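You operate a simulated robot arm through the tools that you are given. There is no shell and no other tool.

You run a simulated robot arm. Do the job below in one go: nothing can be reset, and whatever is moved stays where it is left.

## Task
Get the armature out of the open starter and onto the wooden stand.
Fine: unscrew the solenoid with the red nut driver and hang it back; solenoid and black starter case in the grey tray; the pinion stays in. Set down upright: solenoid.

It is judged by the outcome, as a careful person would: the job done as asked, and still so three seconds after it is handed in. It fails if anything else is knocked over, pushed out of place, dropped, spilled or broken.

## Robot
A 7-joint arm with a three-finger gripper, fixed in place. Base frame: the origin is on the floor under the middle of its stand, x ahead of it, y to its left, z up. Units: mm, rad, N and s.
It reaches about 977 mm from its shoulder. Its first joint turns from -2.897 to 2.897 rad. Payload 2.69 kg.
The TCP is the grasp point between the finger pads, 29 mm short of the fingertips. In the tool frame z runs along the fingers and y along their closing line. The gripper opens to 120 mm; its body begins 78 mm behind the TCP.
Orientation is that of the tool frame in the base frame, as a unit quaternion [w, x, y, z]. With the fingers straight down and closing along the base's y, the tool's x points along the base's -x, its y along +y and its z along -z.

## Interface
- The arm moves only by the tool play_rows. Its argument "moves" is text: rows parted by semicolons, each of 6 numbers parted by spaces: the shift along the base's x, y, z in units of 150 mm (1.0 is 150 mm), then the turn, a rotation vector about the base's x, y, z in units of 90 degrees (1.0 is 90 degrees). In form: dx dy dz rx ry rz; .... A call has 1 to 20 rows; each row is the pose to reach, as a shift and turn from the pose commanded when the call began. "hand" is the opening, from 0 (shut) to 1 (fully open), set as the call begins (left out, the last holds). A call with a number of a shift or a turn outside -1 to 1 is refused whole. Rows are played at 5 a second. More than 50 mm and 0.15 rad between two rows, or a gripper value outside its range, and nothing of the call is played. Where a pose cannot be reached the arm comes as near as it can. A force on the tool above 40 N (or 10 N above the force at the start of the call, whichever is more), or a blocked arm, ends the call early, and 0.2 s more pass. The fingers move at their own pace (about 136.2 mm/s each) and stop on an object; they squeeze with about 33 N. The grip force told is the motor's: it shows also when the fingers shut on nothing. Time passes only in rows, and 0.2 s behind the last, so rows that repeat a pose let the fingers close. It gives the time, the measured TCP pose, the force on the tool (base axes), the opening and the grip force at its end, in the units of the frame above (readings bear some noise), with the torque about the TCP (base axes, N m) and any sound that the robot's microphone picked up, and new pictures: "pictures" is both (left out), scene, wrist or none.
- Cameras (640 x 400 px; columns grow to the right, rows downward): "scene" is fixed at [220.1, -500.6, 1437.6]; the picture's right is [0.72, -0.69, 0.00], its down [-0.58, -0.60, -0.55] and it looks along [0.38, 0.40, -0.83] (base axes); focal length 214 px, centre (320, 200). "wrist" rides on the gripper at [63, 0, -104] in the tool frame; the picture's right is [0.00, 1.00, 0.00], its down [-0.83, 0.00, -0.56] and it looks along [-0.56, 0.00, 0.83] (tool axes); focal length 275 px, centre (320, 200). There is no depth. A picture from a camera that has moved, and an enlarged one, comes with that camera's place and axes in the base frame and with its lens.
- raise_lower(by): moves the trunk up (or, below 0, down) by that many mm; the arm rides with it, the base frame stays. It gives what a move gives, with no picture.
- inspect(camera, box): a new picture of the part [left, top, right, bottom] of that camera's present view, enlarged. The clock stands still meanwhile.
- job_done(): hands the job in; it is judged then, once.

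Places have to be worked out from the pictures, the camera data and where the tool is seen. Open the gripper and draw the arm clear of the work before you hand the job in, unless the task says otherwise.

The tools are called after ">>>" as a command line: name --argument value ..., lists and objects as JSON in quotes. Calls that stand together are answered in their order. play_rows: Moves the arm, as the interface text tells. Its arguments: {"type":"object","properties":{"moves":{"type":"string"},"hand":{"type":"number"},"pictures":{"type":"string","enum":["both","scene","wrist","none"]}},"required":["moves"]} The other tools are called the same way: raise_lower (by) moves the trunk up or down; inspect (camera, box) takes an enlarged picture of a part of a camera's view; job_done () hands the job in.

At the start:

```text
clock: 0.0
position: [389.6, -242.9, 1252.3]
ee_rot: [-0.007, -0.001, 1.0, 0.008]
force: [0.1, -0.1, 0.2]
moment: [-0.03, 0.02, 0.0]
gripper_width: 120.1
grasp_force: 0.0
trunk travel left (down, up): [-375.0, 211.0]
```

scene: 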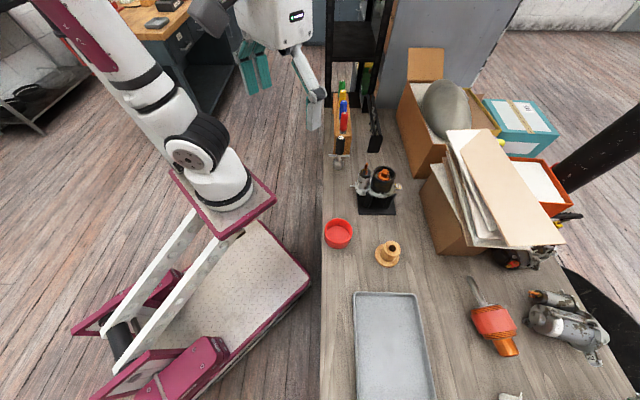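
wrist: 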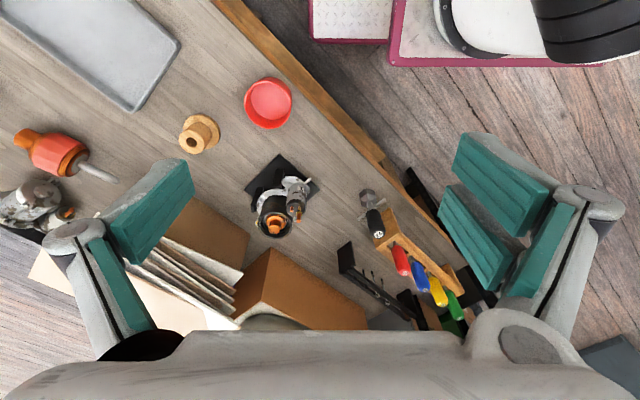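

The pictures show the open starter standing in a black fixture, a rack with coloured drivers, a red dish, a wooden stand and a grey tray. I look closer at each before moving.

>>> inspect --camera "scene" --box '[320, 140, 420, 220]'

>>> inspect --camera "scene" --box '[310, 60, 410, 170]'

>>> inspect --camera "wrist" --box '[230, 140, 350, 250]'

>>> inspect --camera "wrist" --box '[330, 180, 490, 340]'

>>> inspect --camera "scene" --box '[310, 210, 440, 400]'

```text
5.00 times, centred on (370, 180) of scene
camera zoom: at [220.1, -500.6, 1437.6], right [0.72, -0.69, 0.0], down [-0.58, -0.6, -0.55], along [0.38, 0.4, -0.83], focal length 1072 px, centre (70, 300)
```

zoom: 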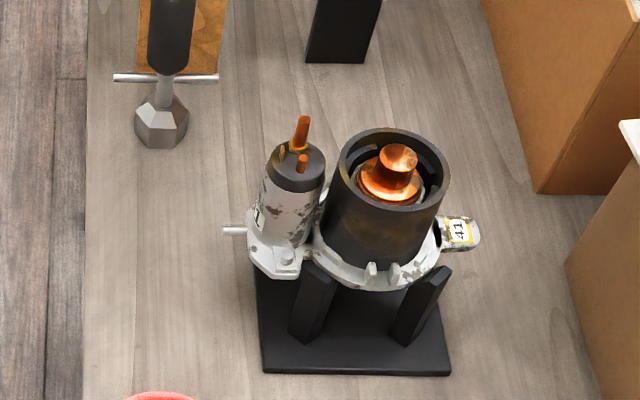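

```text
3.64 times, centred on (360, 115) of scene
camera zoom: at [220.1, -500.6, 1437.6], right [0.72, -0.69, 0.0], down [-0.58, -0.6, -0.55], along [0.38, 0.4, -0.83], focal length 780 px, centre (174, 509)
```

zoom: 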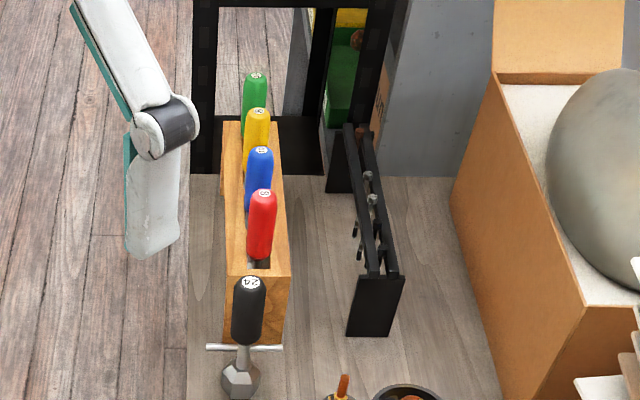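

```text
3.64 times, centred on (290, 195) of wrist
camera zoom: at [328.2, -245.1, 1357.2], right [0.0, 1.0, 0.02], down [0.84, -0.01, 0.55], along [0.55, 0.02, -0.84], focal length 1001 px, centre (429, 218)
```

zoom: 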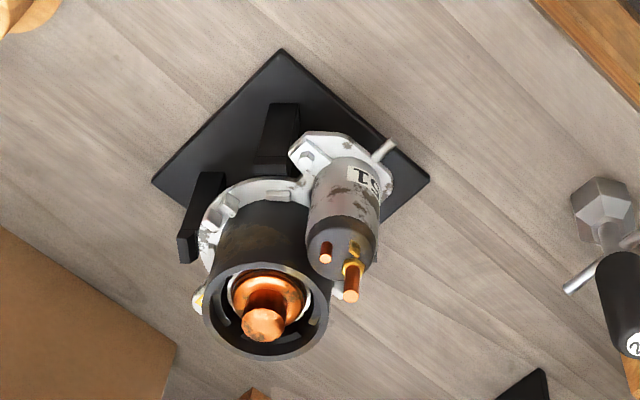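

```text
2.50 times, centred on (410, 260) of wrist
camera zoom: at [328.2, -245.1, 1357.2], right [0.0, 1.0, 0.02], down [0.84, -0.01, 0.55], along [0.55, 0.02, -0.84], focal length 688 px, centre (95, 50)
```

zoom: 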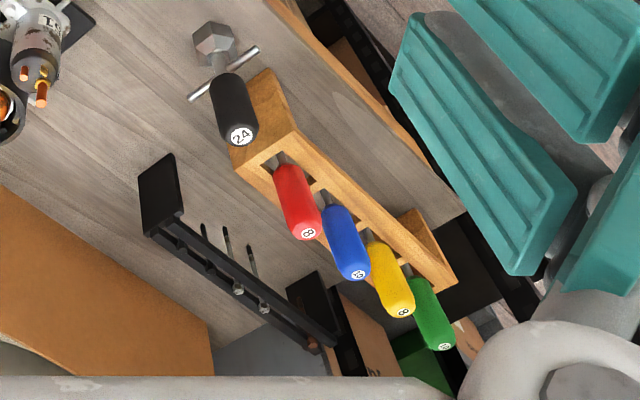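

```text
2.11 times, centred on (375, 305) of scene
camera zoom: at [220.1, -500.6, 1437.6], right [0.72, -0.69, 0.0], down [-0.58, -0.6, -0.55], along [0.38, 0.4, -0.83], focal length 452 px, centre (204, -21)
```

zoom: 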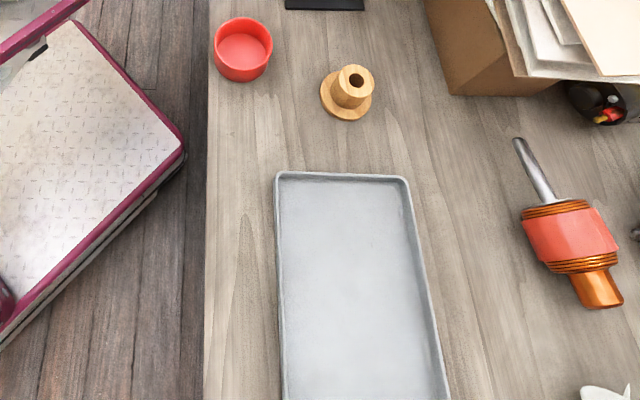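

The starter stands at about (671, -322) on a table near z≈780, turned 45° to the base, and the red driver's top is near (760, -62, 969). I turn the tool by 45° and move to where the wrist camera sees the starter better.

>>> play_rows --moves "0.11 -0.145 0 0 0 0.083; 0.22 -0.29 0 0 0 0.167; 0.33 -0.435 0 0 0 0.25; 0.44 -0.58 0 0 0 0.333; 0.55 -0.725 0 0 0 0.417; 0.667 -0.867 0 0 0 0.5" --hand 1

```text
clock: 1.4
position: [488.3, -373.2, 1253.7]
ee_rot: [-0.009, -0.383, 0.923, 0.004]
force: [-0.9, 0.3, 0.5]
moment: [-0.05, -0.03, 0.0]
gripper_width: 119.9
grasp_force: 0.0
trunk travel left (down, up): [-375.0, 211.0]
camera wrist: at [446.8, -418.4, 1357.6], right [-0.71, 0.7, 0.01], down [0.6, 0.59, 0.55], along [0.37, 0.4, -0.84], focal length 275 px, centre (320, 200)
```

scene: 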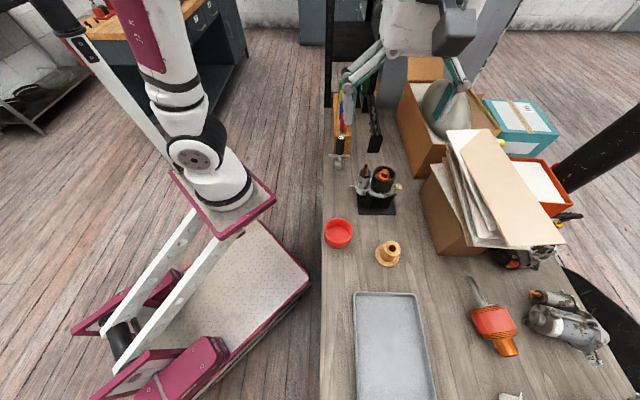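
wrist: 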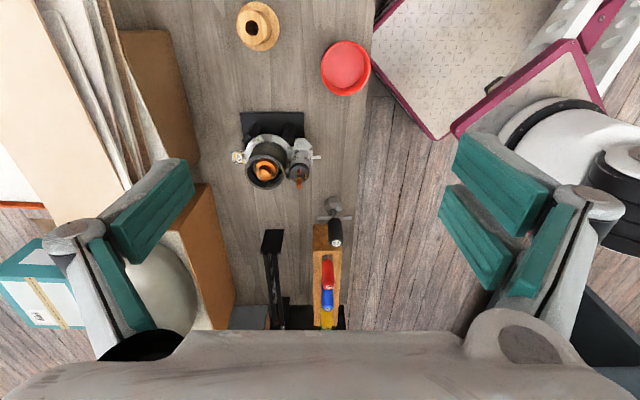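

I enlarge the starter and the rack in the new wrist view to find the solenoid's screws.

>>> inspect --camera "wrist" --box '[220, 95, 340, 200]'

>>> inspect --camera "wrist" --box '[250, 190, 370, 330]'

>>> inspect --camera "wrist" --box '[220, 0, 390, 100]'

>>> inspect --camera "scene" --box '[440, 240, 640, 400]'

```text
3.81 times, centred on (280, 148) of wrist
camera zoom: at [446.8, -418.4, 1357.6], right [-0.71, 0.7, 0.01], down [0.6, 0.59, 0.55], along [0.37, 0.4, -0.84], focal length 1049 px, centre (472, 400)
```

zoom: 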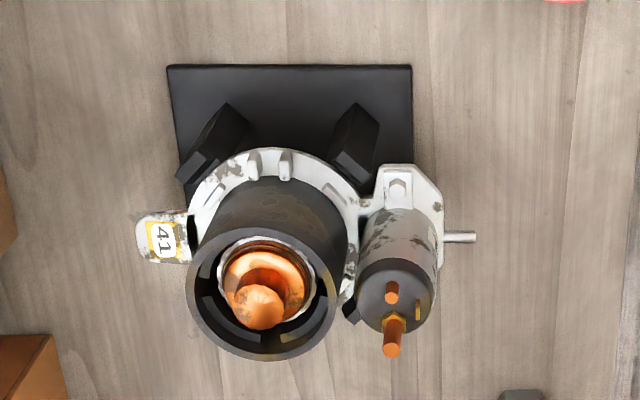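

```text
2.86 times, centred on (310, 260) of wrist
camera zoom: at [446.8, -418.4, 1357.6], right [-0.71, 0.7, 0.01], down [0.6, 0.59, 0.55], along [0.37, 0.4, -0.84], focal length 786 px, centre (349, 29)
```

zoom: 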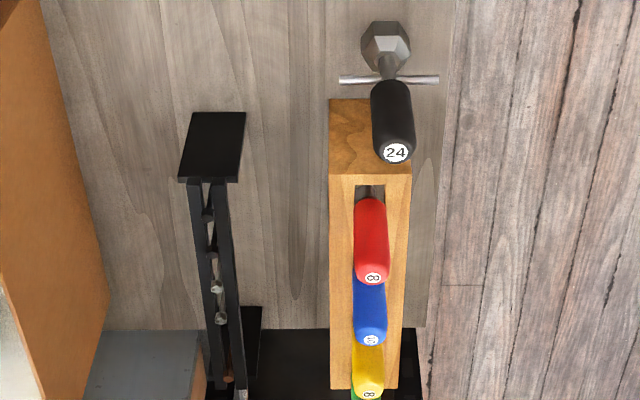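

```text
3.76 times, centred on (305, 50) of wrist
camera zoom: at [446.8, -418.4, 1357.6], right [-0.71, 0.7, 0.01], down [0.6, 0.59, 0.55], along [0.37, 0.4, -0.84], focal length 1036 px, centre (376, 765)
```

zoom: 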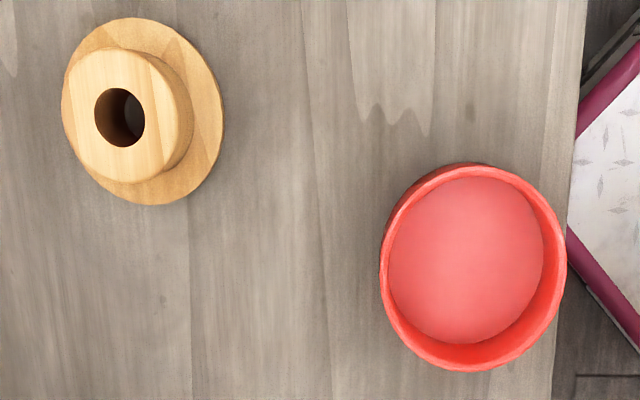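

```text
2.50 times, centred on (540, 320) of scene
camera zoom: at [220.1, -500.6, 1437.6], right [0.72, -0.69, 0.0], down [-0.58, -0.6, -0.55], along [0.38, 0.4, -0.83], focal length 536 px, centre (-230, -100)
```

zoom: 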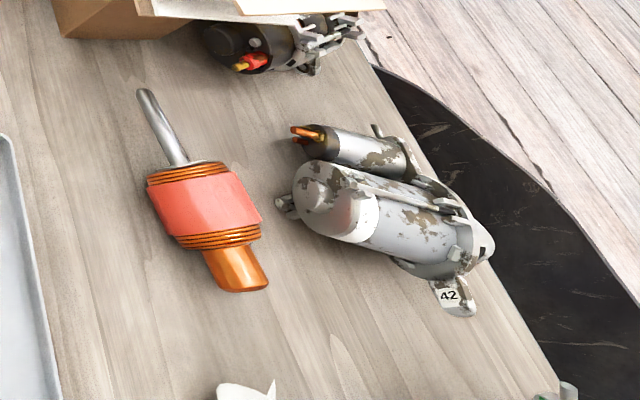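

The visible solenoid bolt faces up at about (606, -301, 871); a second one must be hidden behind the solenoid. I turn the camera to the robot's side to look at the solenoid from there.

>>> play_rows --moves "0.01 0.08 0 0 0 -0.083; 0.02 0.16 0 0 0 -0.167; 0.03 0.24 0 0 0 -0.25; 0.04 0.33 0 0 0 -0.333; 0.05 0.41 0 0 0 -0.417; 0.06 0.5 0 0 0 -0.5; 0.07 0.58 -0.05 0 0 -0.583; 0.08 0.66 -0.1 0 0 -0.667; 0.09 0.75 -0.15 0 0 -0.75; 0.1 0.83 -0.2 0 0 -0.833; 0.11 0.91 -0.25 0 0 -0.917; 0.12 1.0 -0.3 0 0 -1.0" --hand 1

```text
clock: 4.0
position: [507.5, -225.0, 1206.8]
ee_rot: [-0.003, 0.384, 0.923, 0.009]
force: [0.6, -0.5, 0.3]
moment: [0.0, -0.02, 0.0]
gripper_width: 120.3
grasp_force: 0.0
trunk travel left (down, up): [-375.0, 211.0]
camera wrist: at [463.0, -181.1, 1312.1], right [0.71, 0.71, 0.02], down [0.59, -0.6, 0.55], along [0.4, -0.38, -0.84], focal length 275 px, centre (320, 200)
```

scene: 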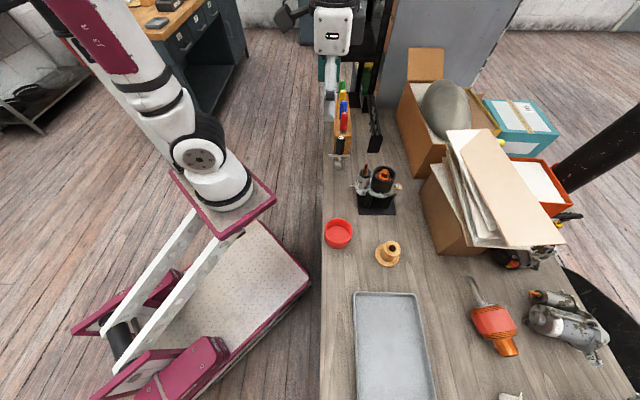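
wrist: 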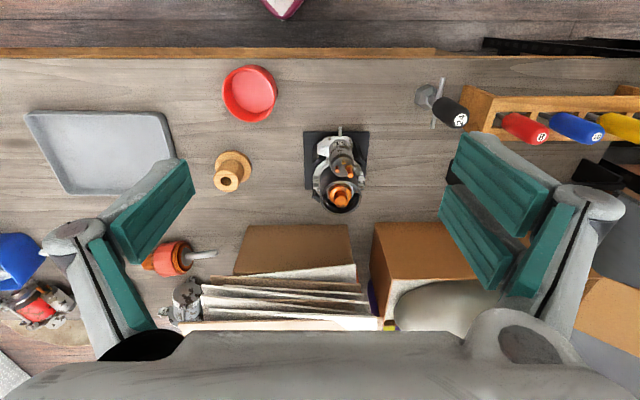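

This view shows the whole table with the rack on the right. I enlarge the starter and rack.

>>> inspect --camera "wrist" --box '[295, 115, 385, 225]'

>>> inspect --camera "wrist" --box '[400, 70, 640, 190]'

>>> inspect --camera "wrist" --box '[0, 50, 290, 230]'

```text
3.64 times, centred on (340, 170) of wrist
camera zoom: at [463.0, -181.1, 1312.1], right [0.71, 0.71, 0.02], down [0.59, -0.6, 0.55], along [0.4, -0.38, -0.84], focal length 1001 px, centre (247, 309)
```

zoom: 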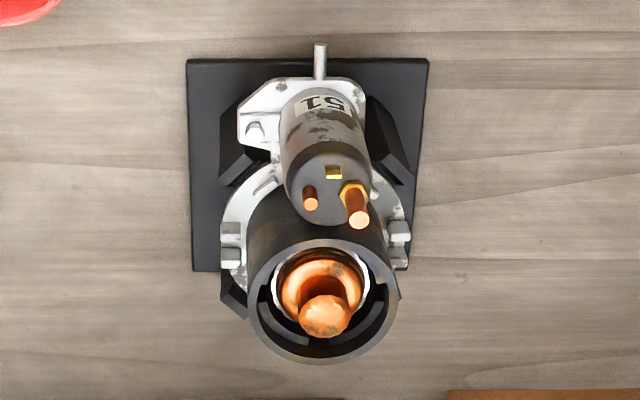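

```text
2.67 times, centred on (520, 130) of wrist
camera zoom: at [463.0, -181.1, 1312.1], right [0.71, 0.71, 0.02], down [0.59, -0.6, 0.55], along [0.4, -0.38, -0.84], focal length 734 px, centre (-213, 387)
```

zoom: 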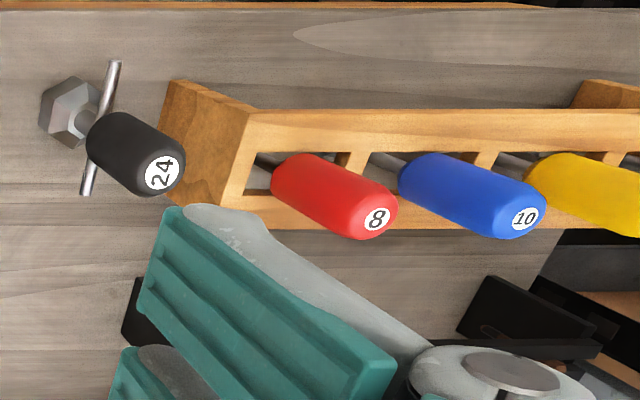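

```text
2.21 times, centred on (145, 140) of wrist
camera zoom: at [463.0, -181.1, 1312.1], right [0.71, 0.71, 0.02], down [0.59, -0.6, 0.55], along [0.4, -0.38, -0.84], focal length 608 px, centre (706, 332)
```

zoom: 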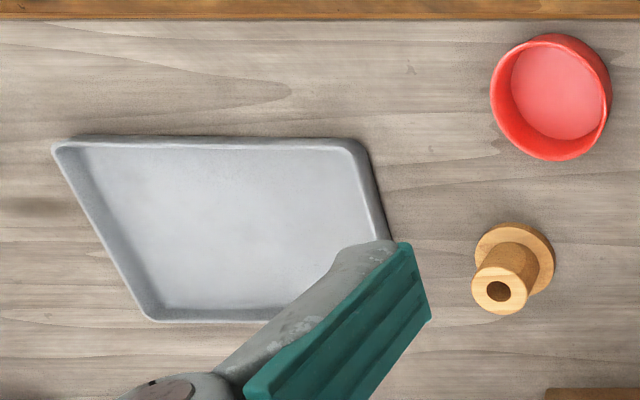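

Only one bolt shows so far, so I turn the camera a further 90° to look at the starter from the rack side.

>>> play_rows --moves "0.08 0.03 0 0 0 -0.083; 0.16 0.07 0 0 0 -0.167; 0.24 0.1 0 0 0 -0.25; 0.33 0.14 0 0 0 -0.333; 0.41 0.18 0 0 0 -0.417; 0.5 0.22 0 0 0 -0.5; 0.58 0.26 0 0 0 -0.583; 0.66 0.3 0 0 0 -0.667; 0.75 0.33 0 0 0 -0.75; 0.83 0.37 0 0 0 -0.833; 0.91 0.4 0 0 0 -0.917; 1.0 0.44 0 0 0 -1.0" --hand 1

```text
clock: 6.6
position: [656.3, -158.8, 1208.1]
ee_rot: [0.005, 0.924, 0.381, 0.008]
force: [-0.1, 0.2, 0.5]
moment: [-0.01, -0.03, 0.01]
gripper_width: 119.9
grasp_force: 0.1
trunk travel left (down, up): [-375.0, 211.0]
camera wrist: at [698.3, -113.1, 1312.5], right [0.71, -0.71, 0.02], down [-0.6, -0.59, 0.55], along [-0.38, -0.4, -0.84], focal length 275 px, centre (320, 200)
```

scene: 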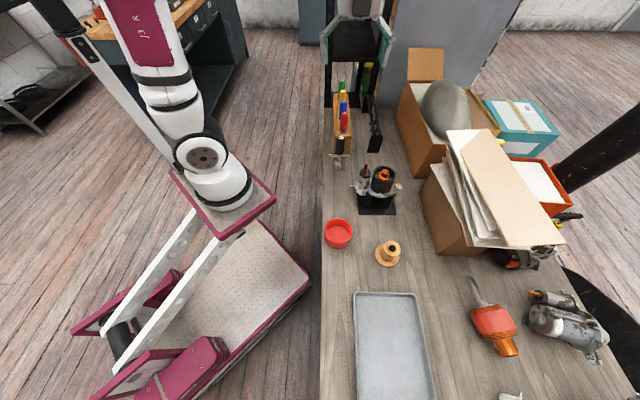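
wrist: 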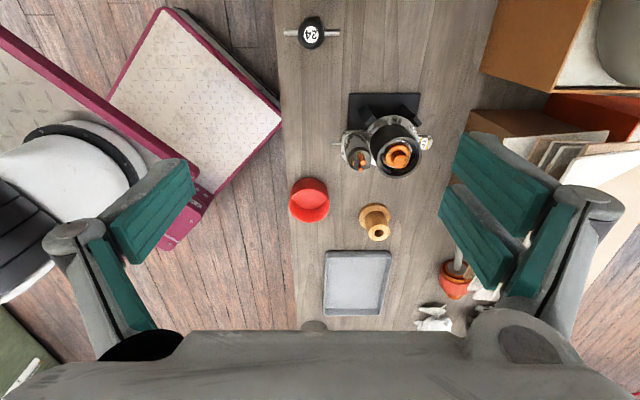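

The rotation worked. Let me enlarge the starter from this side.

>>> inspect --camera "wrist" --box '[325, 85, 445, 190]'

>>> inspect --camera "wrist" --box '[280, 0, 360, 60]'

>>> inspect --camera "wrist" --box '[280, 170, 420, 320]'

```text
3.81 times, centred on (385, 138) of wrist
camera zoom: at [698.3, -113.1, 1312.5], right [0.71, -0.71, 0.02], down [-0.6, -0.59, 0.55], along [-0.38, -0.4, -0.84], focal length 1049 px, centre (72, 438)
```

zoom: 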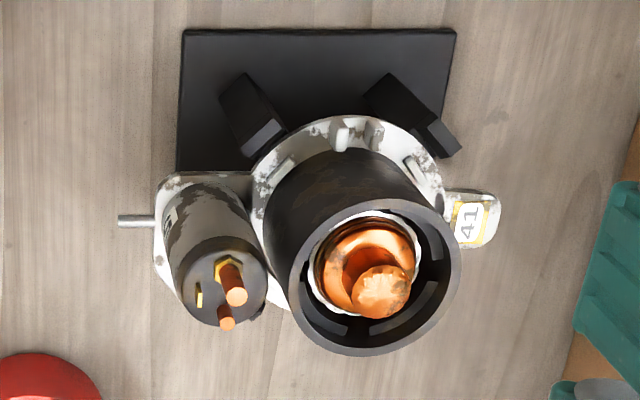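

```text
6.67 times, centred on (320, 30) of wrist
camera zoom: at [698.3, -113.1, 1312.5], right [0.71, -0.71, 0.02], down [-0.6, -0.59, 0.55], along [-0.38, -0.4, -0.84], focal length 1835 px, centre (320, 1333)
```

zoom: 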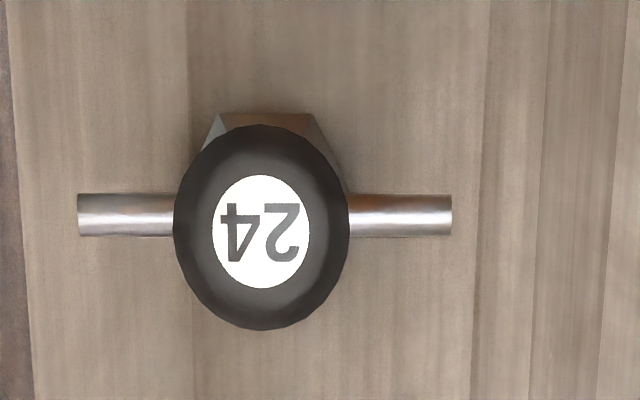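

```text
2.67 times, centred on (350, 245) of wrist
camera zoom: at [698.3, -113.1, 1312.5], right [0.71, -0.71, 0.02], down [-0.6, -0.59, 0.55], along [-0.38, -0.4, -0.84], focal length 734 px, centre (240, 80)
```

zoom: 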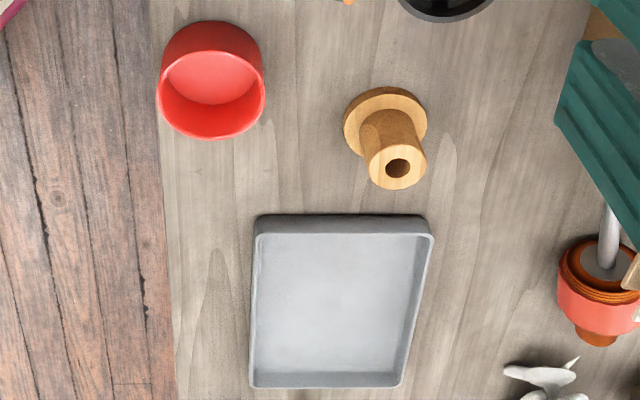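

Only one bolt holds the solenoid, at about (605, -303, 871), on its -e2 ear. I now go over the red driver, staying high, to measure it from above.

>>> play_rows --moves "0.12 0.11 -0.1 0 0 0; 0.24 0.22 -0.2 0 0 0; 0.36 0.33 -0.3 0 0 0; 0.48 0.44 -0.4 0 0 0; 0.6 0.55 -0.5 0 0 0; 0.705 0.645 -0.65 0 0 0; 0.705 0.645 -0.65 0 0 0" --hand 1

```text
clock: 8.2
position: [762.0, -61.6, 1109.1]
ee_rot: [0.005, 0.924, 0.382, 0.009]
force: [-0.1, 0.5, 0.2]
moment: [0.0, -0.03, -0.02]
gripper_width: 120.1
grasp_force: 0.1
trunk travel left (down, up): [-375.0, 211.0]
camera wrist: at [805.1, -16.6, 1214.3], right [0.71, -0.7, 0.02], down [-0.6, -0.59, 0.55], along [-0.37, -0.4, -0.84], focal length 275 px, centre (320, 200)
```

scene: 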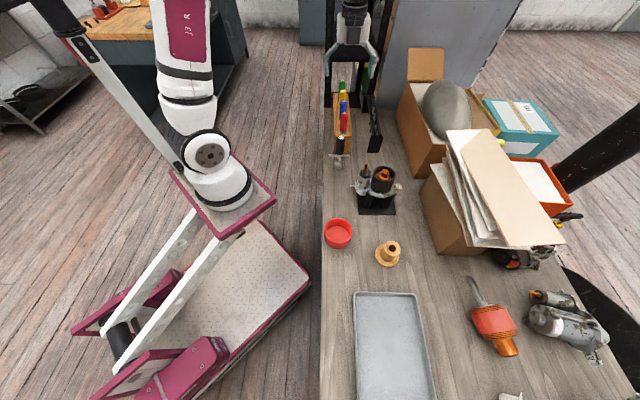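
wrist: 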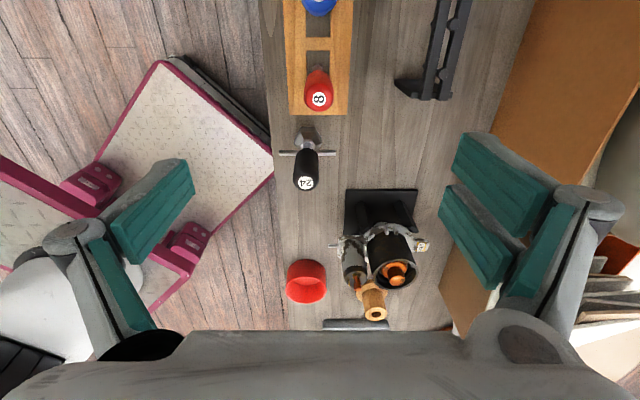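

The red driver is right below the hand. I enlarge it to get its exact place and how it sits in the rack.

>>> inspect --camera "wrist" --box '[270, 0, 370, 120]'

>>> inspect --camera "wrist" --box '[325, 180, 435, 320]'

```text
3.33 times, centred on (320, 60) of wrist
camera zoom: at [805.1, -16.6, 1214.3], right [0.71, -0.7, 0.02], down [-0.6, -0.59, 0.55], along [-0.37, -0.4, -0.84], focal length 918 px, centre (320, 667)
```

zoom: 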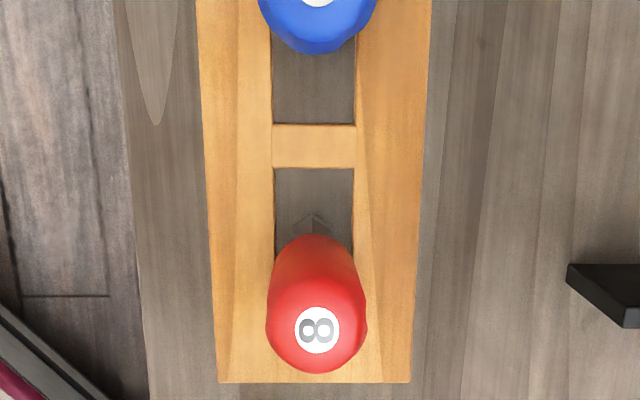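

```text
2.86 times, centred on (380, 250) of wrist
camera zoom: at [805.1, -16.6, 1214.3], right [0.71, -0.7, 0.02], down [-0.6, -0.59, 0.55], along [-0.37, -0.4, -0.84], focal length 786 px, centre (149, 57)
```

zoom: 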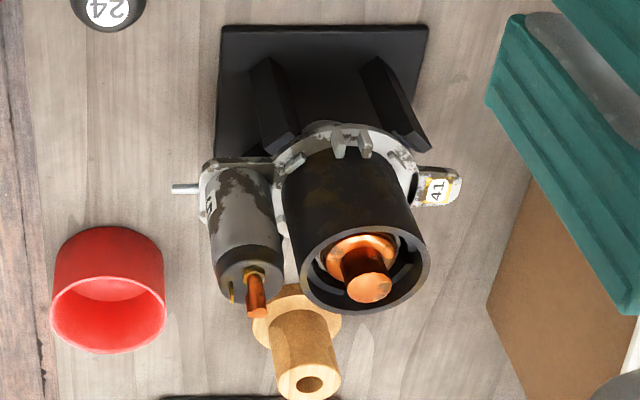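

The driver's axis is near (765, -61), its handle from about z=902 to 967. I straighten the tool's 1.2° tilt, narrow the opening and come down above it.

>>> play_rows --moves "0.01 0 -0.2 0.0005 0.004 0; 0.02 0.004 -0.4 0.001 0.008 0; 0.02 0.004 -0.6 0.0015 0.013 0; 0.02 0.004 -0.75 0.0015 0.013 0; 0.02 0.004 -0.75 0.0015 0.013 0" --hand 0.65

```text
clock: 9.4
position: [767.0, -60.5, 995.7]
ee_rot: [0.0, 0.924, 0.382, 0.0]
force: [0.6, 0.4, 0.4]
moment: [0.03, -0.05, 0.02]
gripper_width: 78.1
grasp_force: 0.0
trunk travel left (down, up): [-375.0, 211.0]
camera wrist: at [811.2, -14.4, 1099.6], right [0.71, -0.7, 0.0], down [-0.59, -0.59, 0.56], along [-0.39, -0.39, -0.83], focal length 275 px, centre (320, 200)
```

scene: 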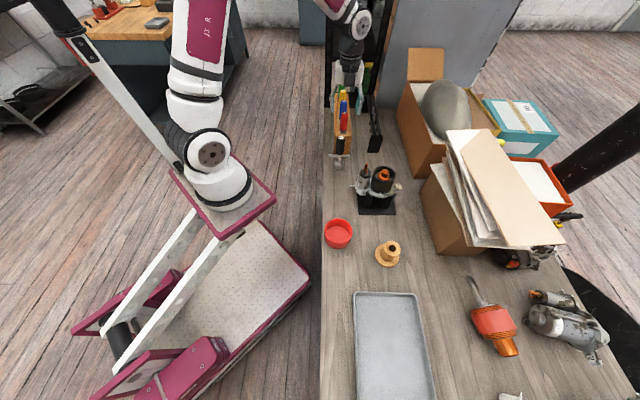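
wrist: 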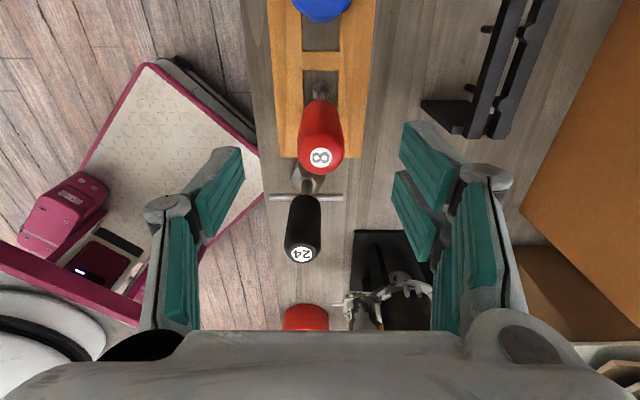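

Now the label sits at the tool axis to within a millimetre. I descend so the pads straddle the handle.

>>> play_rows --moves "0 0 -0.17 0 0 0; 0 0 -0.33 0 0 0; 0 0 -0.33 0 0 0" --hand 0.65

>>> inspect --camera "wrist" --box '[200, 80, 500, 270]'

```text
clock: 10.2
position: [766.5, -61.2, 946.4]
ee_rot: [0.0, 0.924, 0.383, 0.001]
force: [0.1, 1.2, 0.8]
moment: [-0.01, -0.01, -0.02]
gripper_width: 77.9
grasp_force: 0.1
trunk travel left (down, up): [-375.0, 211.0]
camera wrist: at [810.3, -15.4, 1050.6], right [0.71, -0.7, 0.0], down [-0.59, -0.59, 0.56], along [-0.39, -0.39, -0.83], focal length 275 px, centre (320, 200)
```

scene: 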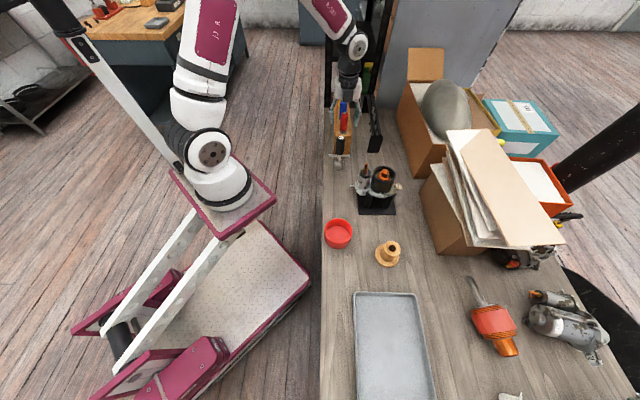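
wrist: 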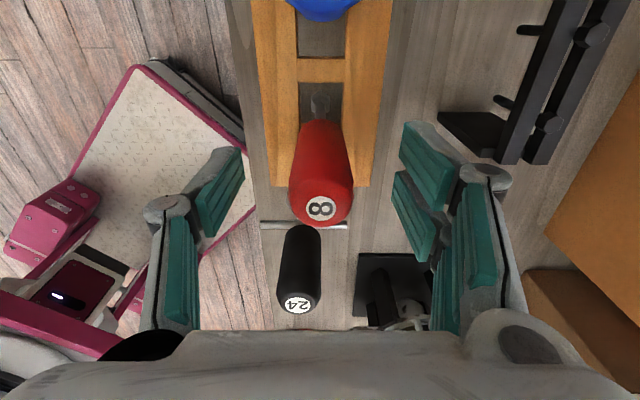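

```text
2.11 times, centred on (350, 175) of wrist
camera zoom: at [810.3, -15.4, 1050.6], right [0.71, -0.7, 0.0], down [-0.59, -0.59, 0.56], along [-0.39, -0.39, -0.83], focal length 580 px, centre (257, 253)
```

zoom: 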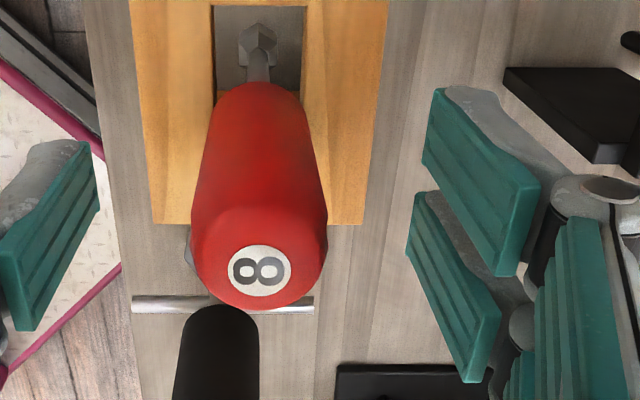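

The pads straddle the red handle well clear of the neighbours. I close on it.

>>> play_rows --moves "0 0 0 0 0 0; 0 0 0 0 0 0; 0 0 0 0 0 0; 0 0 0 0 0 0; 0 0 0 0 0 0" --hand 0

>>> inspect --camera "wrist" --box '[200, 80, 500, 270]'

```text
clock: 11.4
position: [767.4, -60.3, 946.8]
ee_rot: [-0.001, 0.924, 0.383, 0.0]
force: [-0.8, 0.4, 2.3]
moment: [0.0, 0.01, 0.01]
gripper_width: 27.1
grasp_force: 33.2
trunk travel left (down, up): [-375.0, 211.0]
camera wrist: at [810.4, -15.4, 1050.8], right [0.71, -0.7, 0.0], down [-0.59, -0.59, 0.56], along [-0.39, -0.39, -0.83], focal length 275 px, centre (320, 200)
```

scene: 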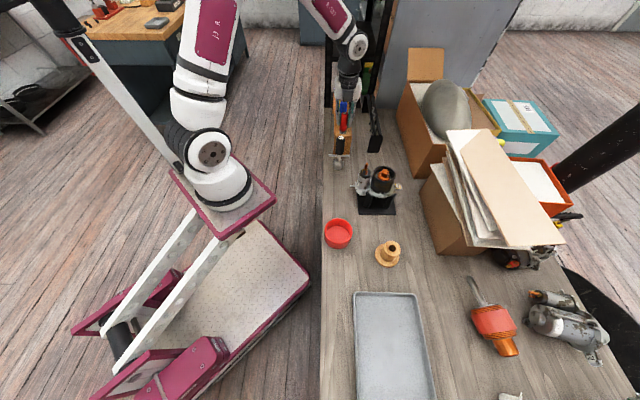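
wrist: 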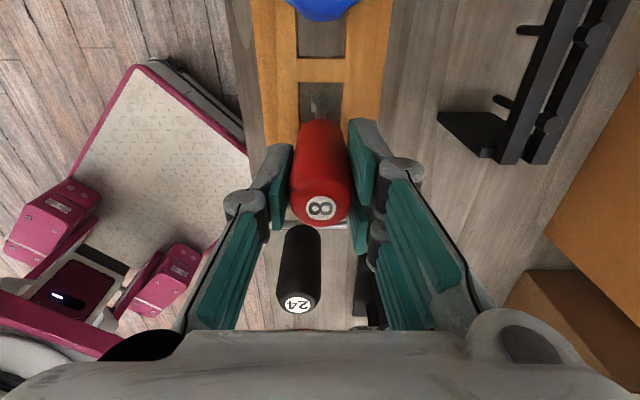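

```text
2.11 times, centred on (350, 175) of wrist
camera zoom: at [810.4, -15.4, 1050.8], right [0.71, -0.7, 0.0], down [-0.59, -0.59, 0.56], along [-0.39, -0.39, -0.83], focal length 580 px, centre (257, 253)
```

zoom: 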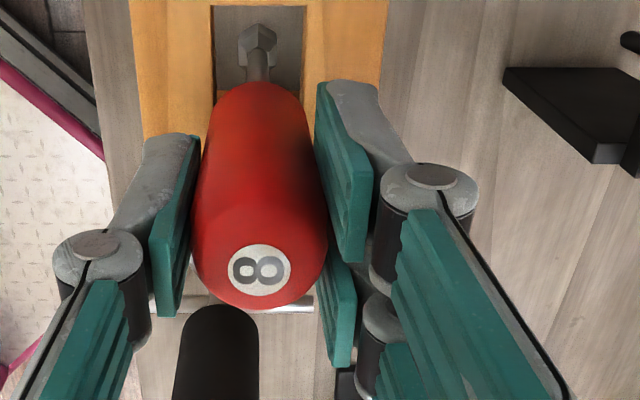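

The handle is held (27 mm, 33 N) with the TCP at (767, -61, 946), which I keep as the hang-back pose. I lift it straight up out of the slot.

>>> play_rows --moves "0 0 0.1 0 0 0; 0 0 0.25 0 0 0; 0 0 0.4 0 0 0; 0 0 0.55 0 0 0; 0 0 0.7 0 0 0; 0 0 0.85 0 0 0; 0 0 1.0 0 0 0; 0 0 1.0 0 0 0" --hand 0

>>> inspect --camera "wrist" --box '[240, 20, 420, 240]'

>>> inspect --camera "scene" --box '[310, 40, 410, 170]'

```text
clock: 13.2
position: [768.8, -58.0, 1100.1]
ee_rot: [0.0, 0.924, 0.382, 0.0]
force: [-0.1, 0.7, -0.9]
moment: [0.01, -0.01, 0.0]
gripper_width: 26.9
grasp_force: 33.2
trunk travel left (down, up): [-375.0, 211.0]
camera wrist: at [811.9, -12.9, 1202.8], right [0.71, -0.7, 0.0], down [-0.59, -0.59, 0.56], along [-0.39, -0.39, -0.83], focal length 275 px, centre (320, 200)
```

scene: 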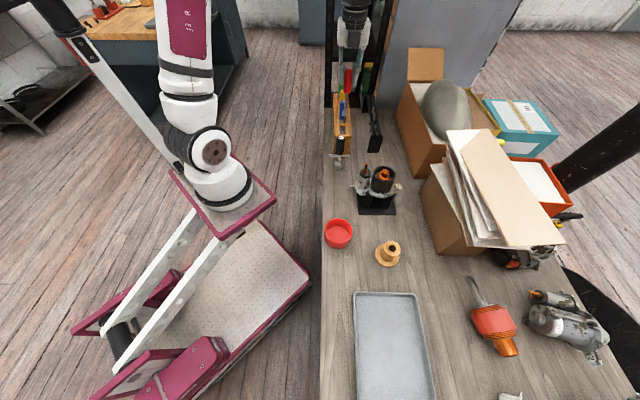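
wrist: 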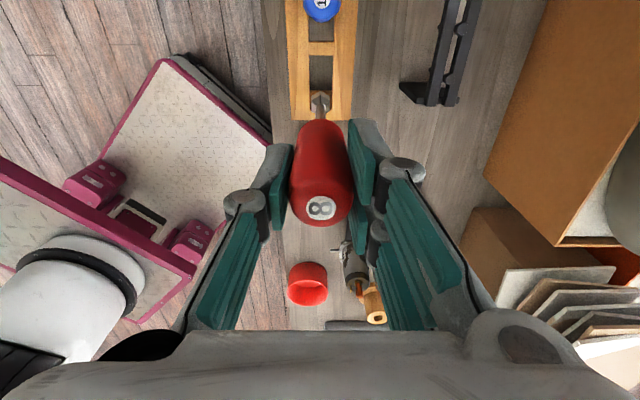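

```text
1.82 times, centred on (330, 130) of wrist
camera zoom: at [811.9, -12.9, 1202.8], right [0.71, -0.7, 0.0], down [-0.59, -0.59, 0.56], along [-0.39, -0.39, -0.83], focal length 500 px, centre (302, 327)
```

zoom: 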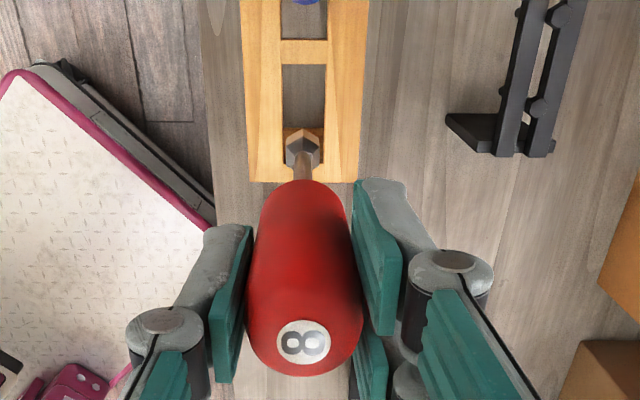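

```text
3.08 times, centred on (360, 105) of scene
camera zoom: at [220.1, -500.6, 1437.6], right [0.72, -0.69, 0.0], down [-0.58, -0.6, -0.55], along [0.38, 0.4, -0.83], focal length 660 px, centre (197, 492)
```

zoom: 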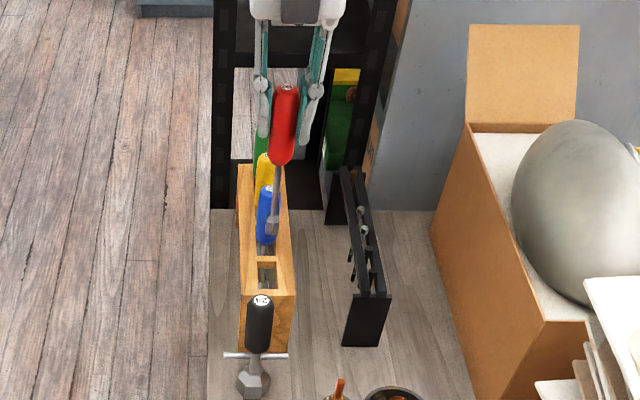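

The driver is out; its socket tip is about 150 mm below the TCP. I raise it, carry it toward the starter and turn 90° so the camera will look from the robot's side at the bolt.

>>> play_rows --moves "0 0 0.2 0 0 0; 0 0 0.35 0 0 0.08; -0.05 -0.08 0.35 0 0 0.16; -0.1 -0.16 0.35 0 0 0.25; -0.15 -0.24 0.35 0 0 0.33; -0.2 -0.32 0.35 0 0 0.42; -0.25 -0.4 0.35 0 0 0.5; -0.3 -0.48 0.35 0 0 0.58; -0.35 -0.56 0.35 0 0 0.67; -0.4 -0.64 0.35 0 0 0.75; -0.45 -0.71 0.35 0 0 0.83; -0.5 -0.77 0.35 0 0 0.92; -0.55 -0.82 0.35 0 0 1.0; -0.55 -0.82 0.35 0 0 1.0" --hand 0

```text
clock: 16.2
position: [684.6, -184.3, 1152.2]
ee_rot: [0.0, 0.382, 0.924, -0.001]
force: [-0.1, -0.2, -0.8]
moment: [0.02, 0.0, -0.03]
gripper_width: 27.1
grasp_force: 33.6
trunk travel left (down, up): [-375.0, 211.0]
camera wrist: at [639.8, -139.0, 1255.6], right [0.7, 0.71, 0.0], down [0.59, -0.58, 0.56], along [0.4, -0.39, -0.83], focal length 275 px, centre (320, 200)
```

scene: 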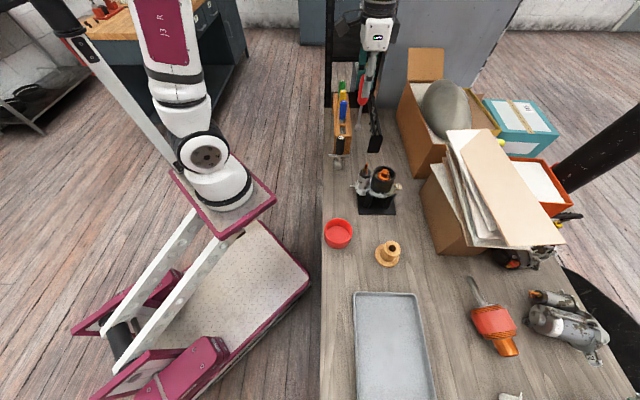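
wrist: 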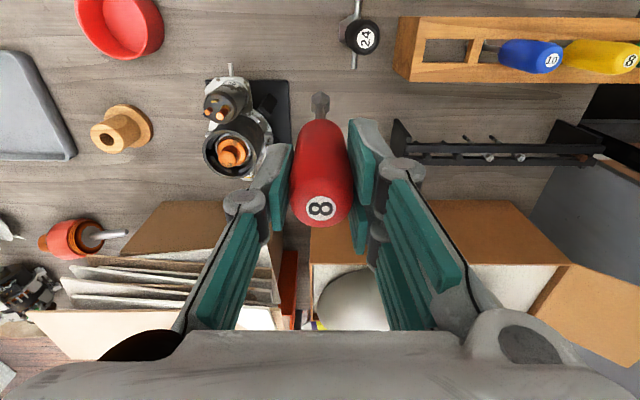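

The grip is steady. I continue to above the bolt with the tip still well above the solenoid's terminals.

>>> play_rows --moves "-0.1 -0.15 0 0 0 0; -0.2 -0.3 0 0 0 0; -0.3 -0.45 0 0 0 0; -0.4 -0.6 0 0 0 0; -0.48 -0.72 0 0 0 0; -0.53 -0.79 0 0 0 0; -0.53 -0.79 0 0 0 0" --hand 0

>>> inspect --camera "wrist" --box '[240, 40, 400, 160]'

>>> inspect --camera "scene" --box '[310, 60, 430, 220]'

```text
clock: 17.8
position: [608.3, -301.4, 1151.6]
ee_rot: [0.0, 0.383, 0.924, 0.001]
force: [0.8, -0.2, -1.1]
moment: [-0.01, 0.0, 0.0]
gripper_width: 27.1
grasp_force: 33.2
trunk travel left (down, up): [-375.0, 211.0]
camera wrist: at [562.1, -256.9, 1253.8], right [0.7, 0.71, 0.0], down [0.59, -0.59, 0.56], along [0.39, -0.39, -0.83], focal length 275 px, centre (320, 200)
```

scene: 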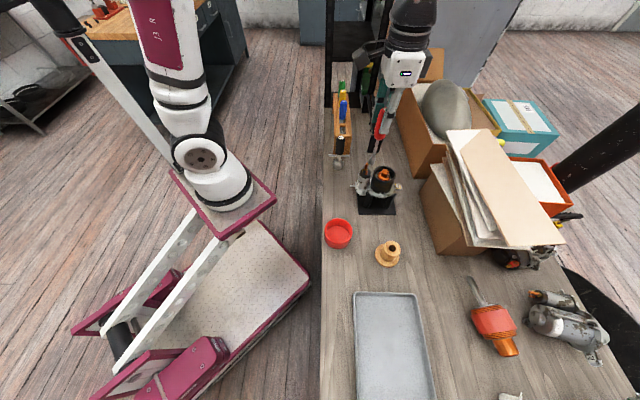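
wrist: 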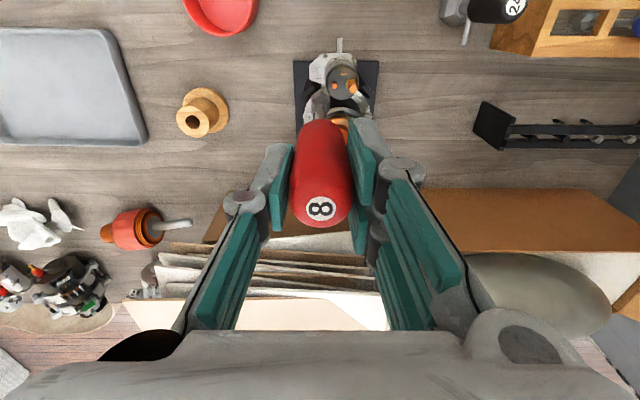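

```text
3.33 times, centred on (320, 100) of wrist
camera zoom: at [562.1, -256.9, 1253.8], right [0.7, 0.71, 0.0], down [0.59, -0.59, 0.56], along [0.39, -0.39, -0.83], focal length 918 px, centre (320, 533)
```

zoom: 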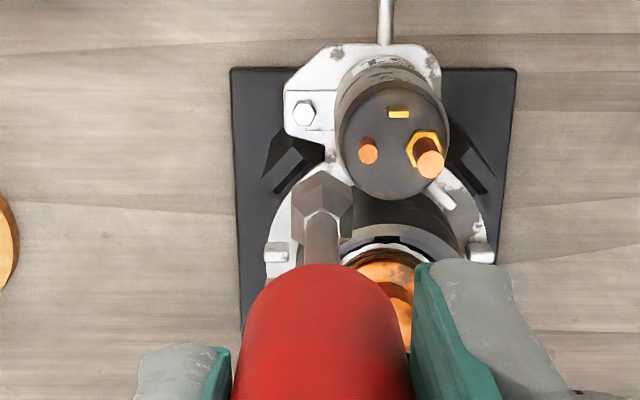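

```text
2.50 times, centred on (370, 140) of scene
camera zoom: at [220.1, -500.6, 1437.6], right [0.72, -0.69, 0.0], down [-0.58, -0.6, -0.55], along [0.38, 0.4, -0.83], focal length 536 px, centre (195, 350)
```

zoom: 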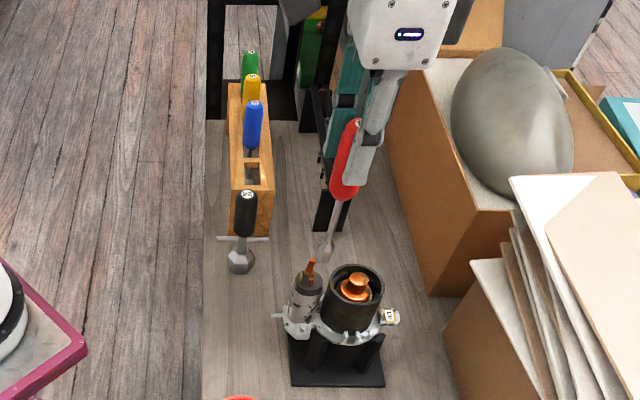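

The bolt head shows at the camera's line, about 6 mm to the -e2 side of the driver's axis. I shift (-3.8, -5.0) mm and come down to about 25 mm above the bolt.

>>> play_rows --moves "-0.012 -0.017 0 0 0 0; -0.025 -0.033 -0.1 0 0 0; -0.025 -0.033 -0.25 0 0 0; -0.025 -0.033 -0.4 0 0 0; -0.025 -0.033 -0.55 0 0 0; -0.025 -0.033 -0.667 0 0 0; -0.025 -0.033 -0.667 0 0 0" --hand 0

>>> inspect --camera "wrist" --box '[260, 40, 380, 140]'

>>> inspect --camera "scene" --box '[340, 140, 420, 220]'

```text
clock: 19.4
position: [603.3, -308.1, 1049.7]
ee_rot: [0.0, 0.383, 0.924, 0.0]
force: [0.3, -0.4, -0.2]
moment: [-0.05, -0.02, -0.02]
gripper_width: 27.0
grasp_force: 32.8
trunk travel left (down, up): [-375.0, 211.0]
camera wrist: at [558.1, -262.6, 1153.7], right [0.7, 0.71, 0.0], down [0.59, -0.59, 0.56], along [0.39, -0.39, -0.83], focal length 275 px, centre (320, 200)
```

scene: 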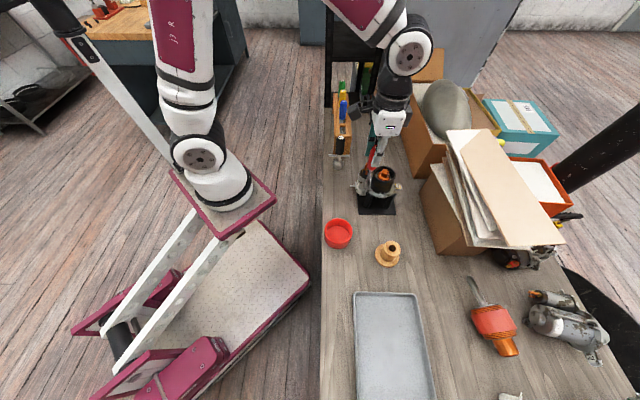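
wrist: 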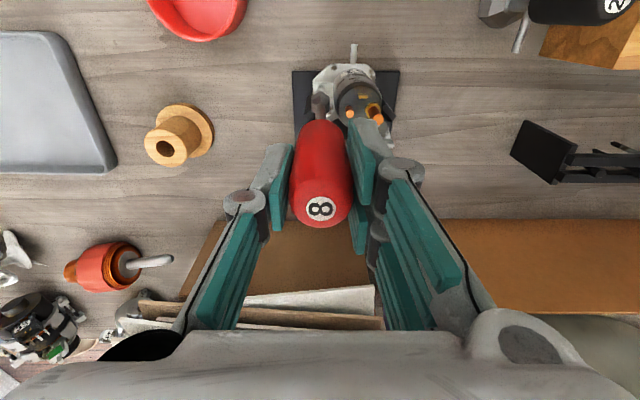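

```text
4.00 times, centred on (320, 90) of wrist
camera zoom: at [558.1, -262.6, 1153.7], right [0.7, 0.71, 0.0], down [0.59, -0.59, 0.56], along [0.39, -0.39, -0.83], focal length 1101 px, centre (320, 640)
```

zoom: 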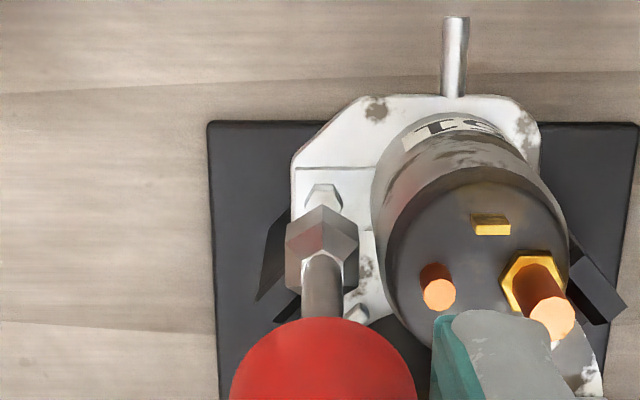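

```text
5.00 times, centred on (380, 180) of scene
camera zoom: at [220.1, -500.6, 1437.6], right [0.72, -0.69, 0.0], down [-0.58, -0.6, -0.55], along [0.38, 0.4, -0.83], focal length 1072 px, centre (20, 300)
```

zoom: 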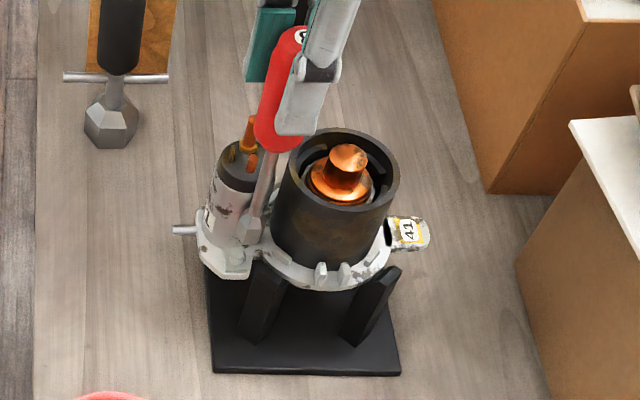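

The driver hangs just short of the bolt and nearly in line. I enlarge the tip and bolt further to compare their axes and hex angles.

>>> inspect --camera "wrist" --box '[300, 75, 350, 120]'

>>> inspect --camera "scene" --box '[350, 165, 400, 205]'

```text
8.89 times, centred on (325, 98) of wrist
camera zoom: at [558.1, -262.6, 1153.7], right [0.7, 0.71, 0.0], down [0.59, -0.59, 0.56], along [0.39, -0.39, -0.83], focal length 2447 px, centre (276, 1111)
```

zoom: 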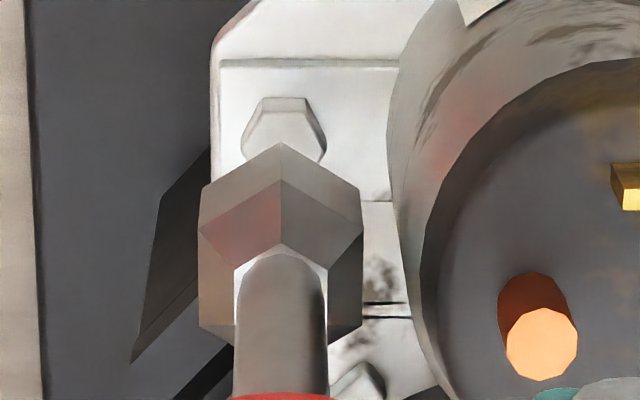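

```text
10.00 times, centred on (375, 185) of scene
camera zoom: at [220.1, -500.6, 1437.6], right [0.72, -0.69, 0.0], down [-0.58, -0.6, -0.55], along [0.38, 0.4, -0.83], focal length 2145 px, centre (-230, 350)
```

zoom: 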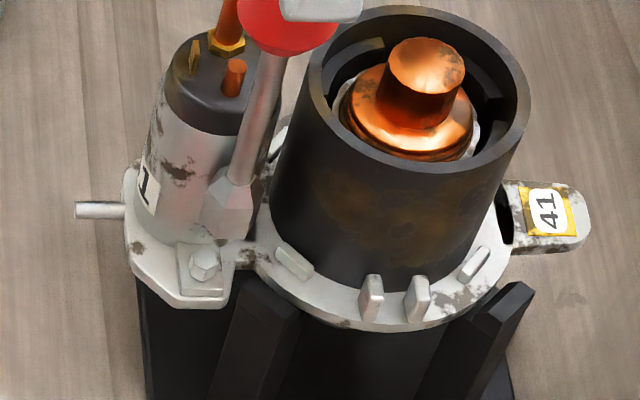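

The socket's hex is turned 30° against the bolt's flats, and its axis sits about 2 mm off toward +e1. I turn the driver by -30°, shift by about 2 mm and lower 12 mm.

>>> play_rows --moves "0 0.004 0 0 0 -0.083; 0 0.008 0 0 0 -0.167; -0.001 0.012 0 0 0 -0.25; -0.001 0.016 0 0 0 -0.333; -0.001 0.016 -0.04 0 0 -0.333; -0.001 0.016 -0.08 0 0 -0.333; -0.001 0.016 -0.08 0 0 -0.333" --hand 0 --pictures "wrist"

>>> inspect --camera "wrist" --box '[295, 70, 355, 120]'

>>> inspect --camera "scene" --box '[350, 165, 400, 205]'

```text
clock: 21.0
position: [602.4, -306.0, 1038.9]
ee_rot: [0.001, 0.609, 0.793, -0.001]
force: [-1.1, -0.1, -1.0]
moment: [-0.01, -0.01, -0.01]
gripper_width: 27.4
grasp_force: 32.6
trunk travel left (down, up): [-375.0, 211.0]
camera wrist: at [585.2, -244.1, 1142.5], right [0.96, 0.26, 0.0], down [0.22, -0.8, 0.56], along [0.15, -0.54, -0.83], focal length 275 px, centre (320, 200)
```

wrist: 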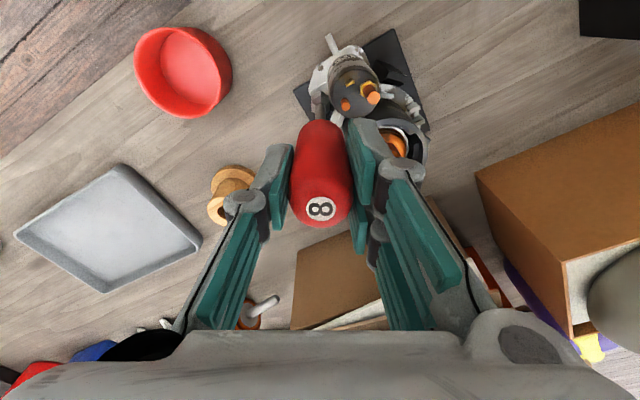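

```text
8.00 times, centred on (325, 95) of wrist
camera zoom: at [585.2, -244.1, 1142.5], right [0.96, 0.26, 0.0], down [0.22, -0.8, 0.56], along [0.15, -0.54, -0.83], focal length 2202 px, centre (280, 1040)
```

zoom: 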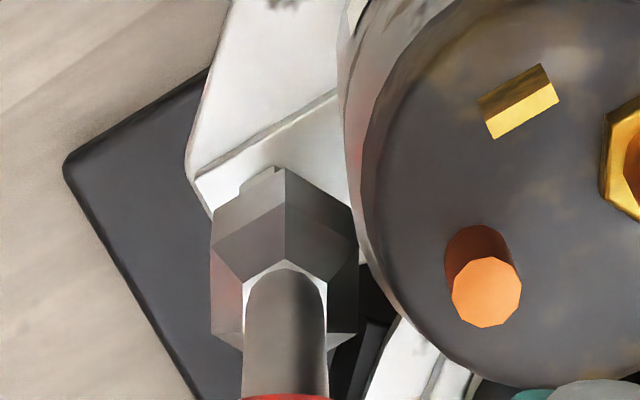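

```text
10.00 times, centred on (375, 185) of scene
camera zoom: at [220.1, -500.6, 1437.6], right [0.72, -0.69, 0.0], down [-0.58, -0.6, -0.55], along [0.38, 0.4, -0.83], focal length 2145 px, centre (-230, 350)
```

zoom: 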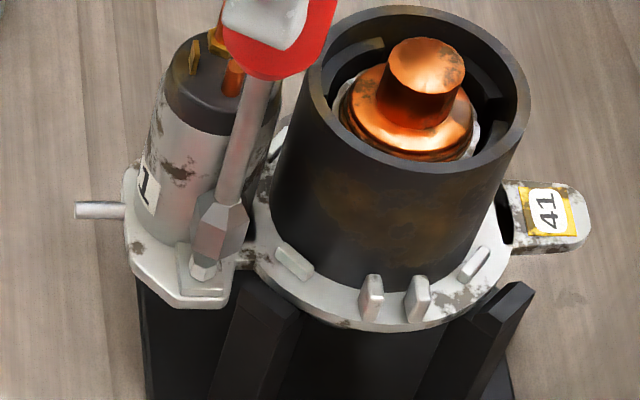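

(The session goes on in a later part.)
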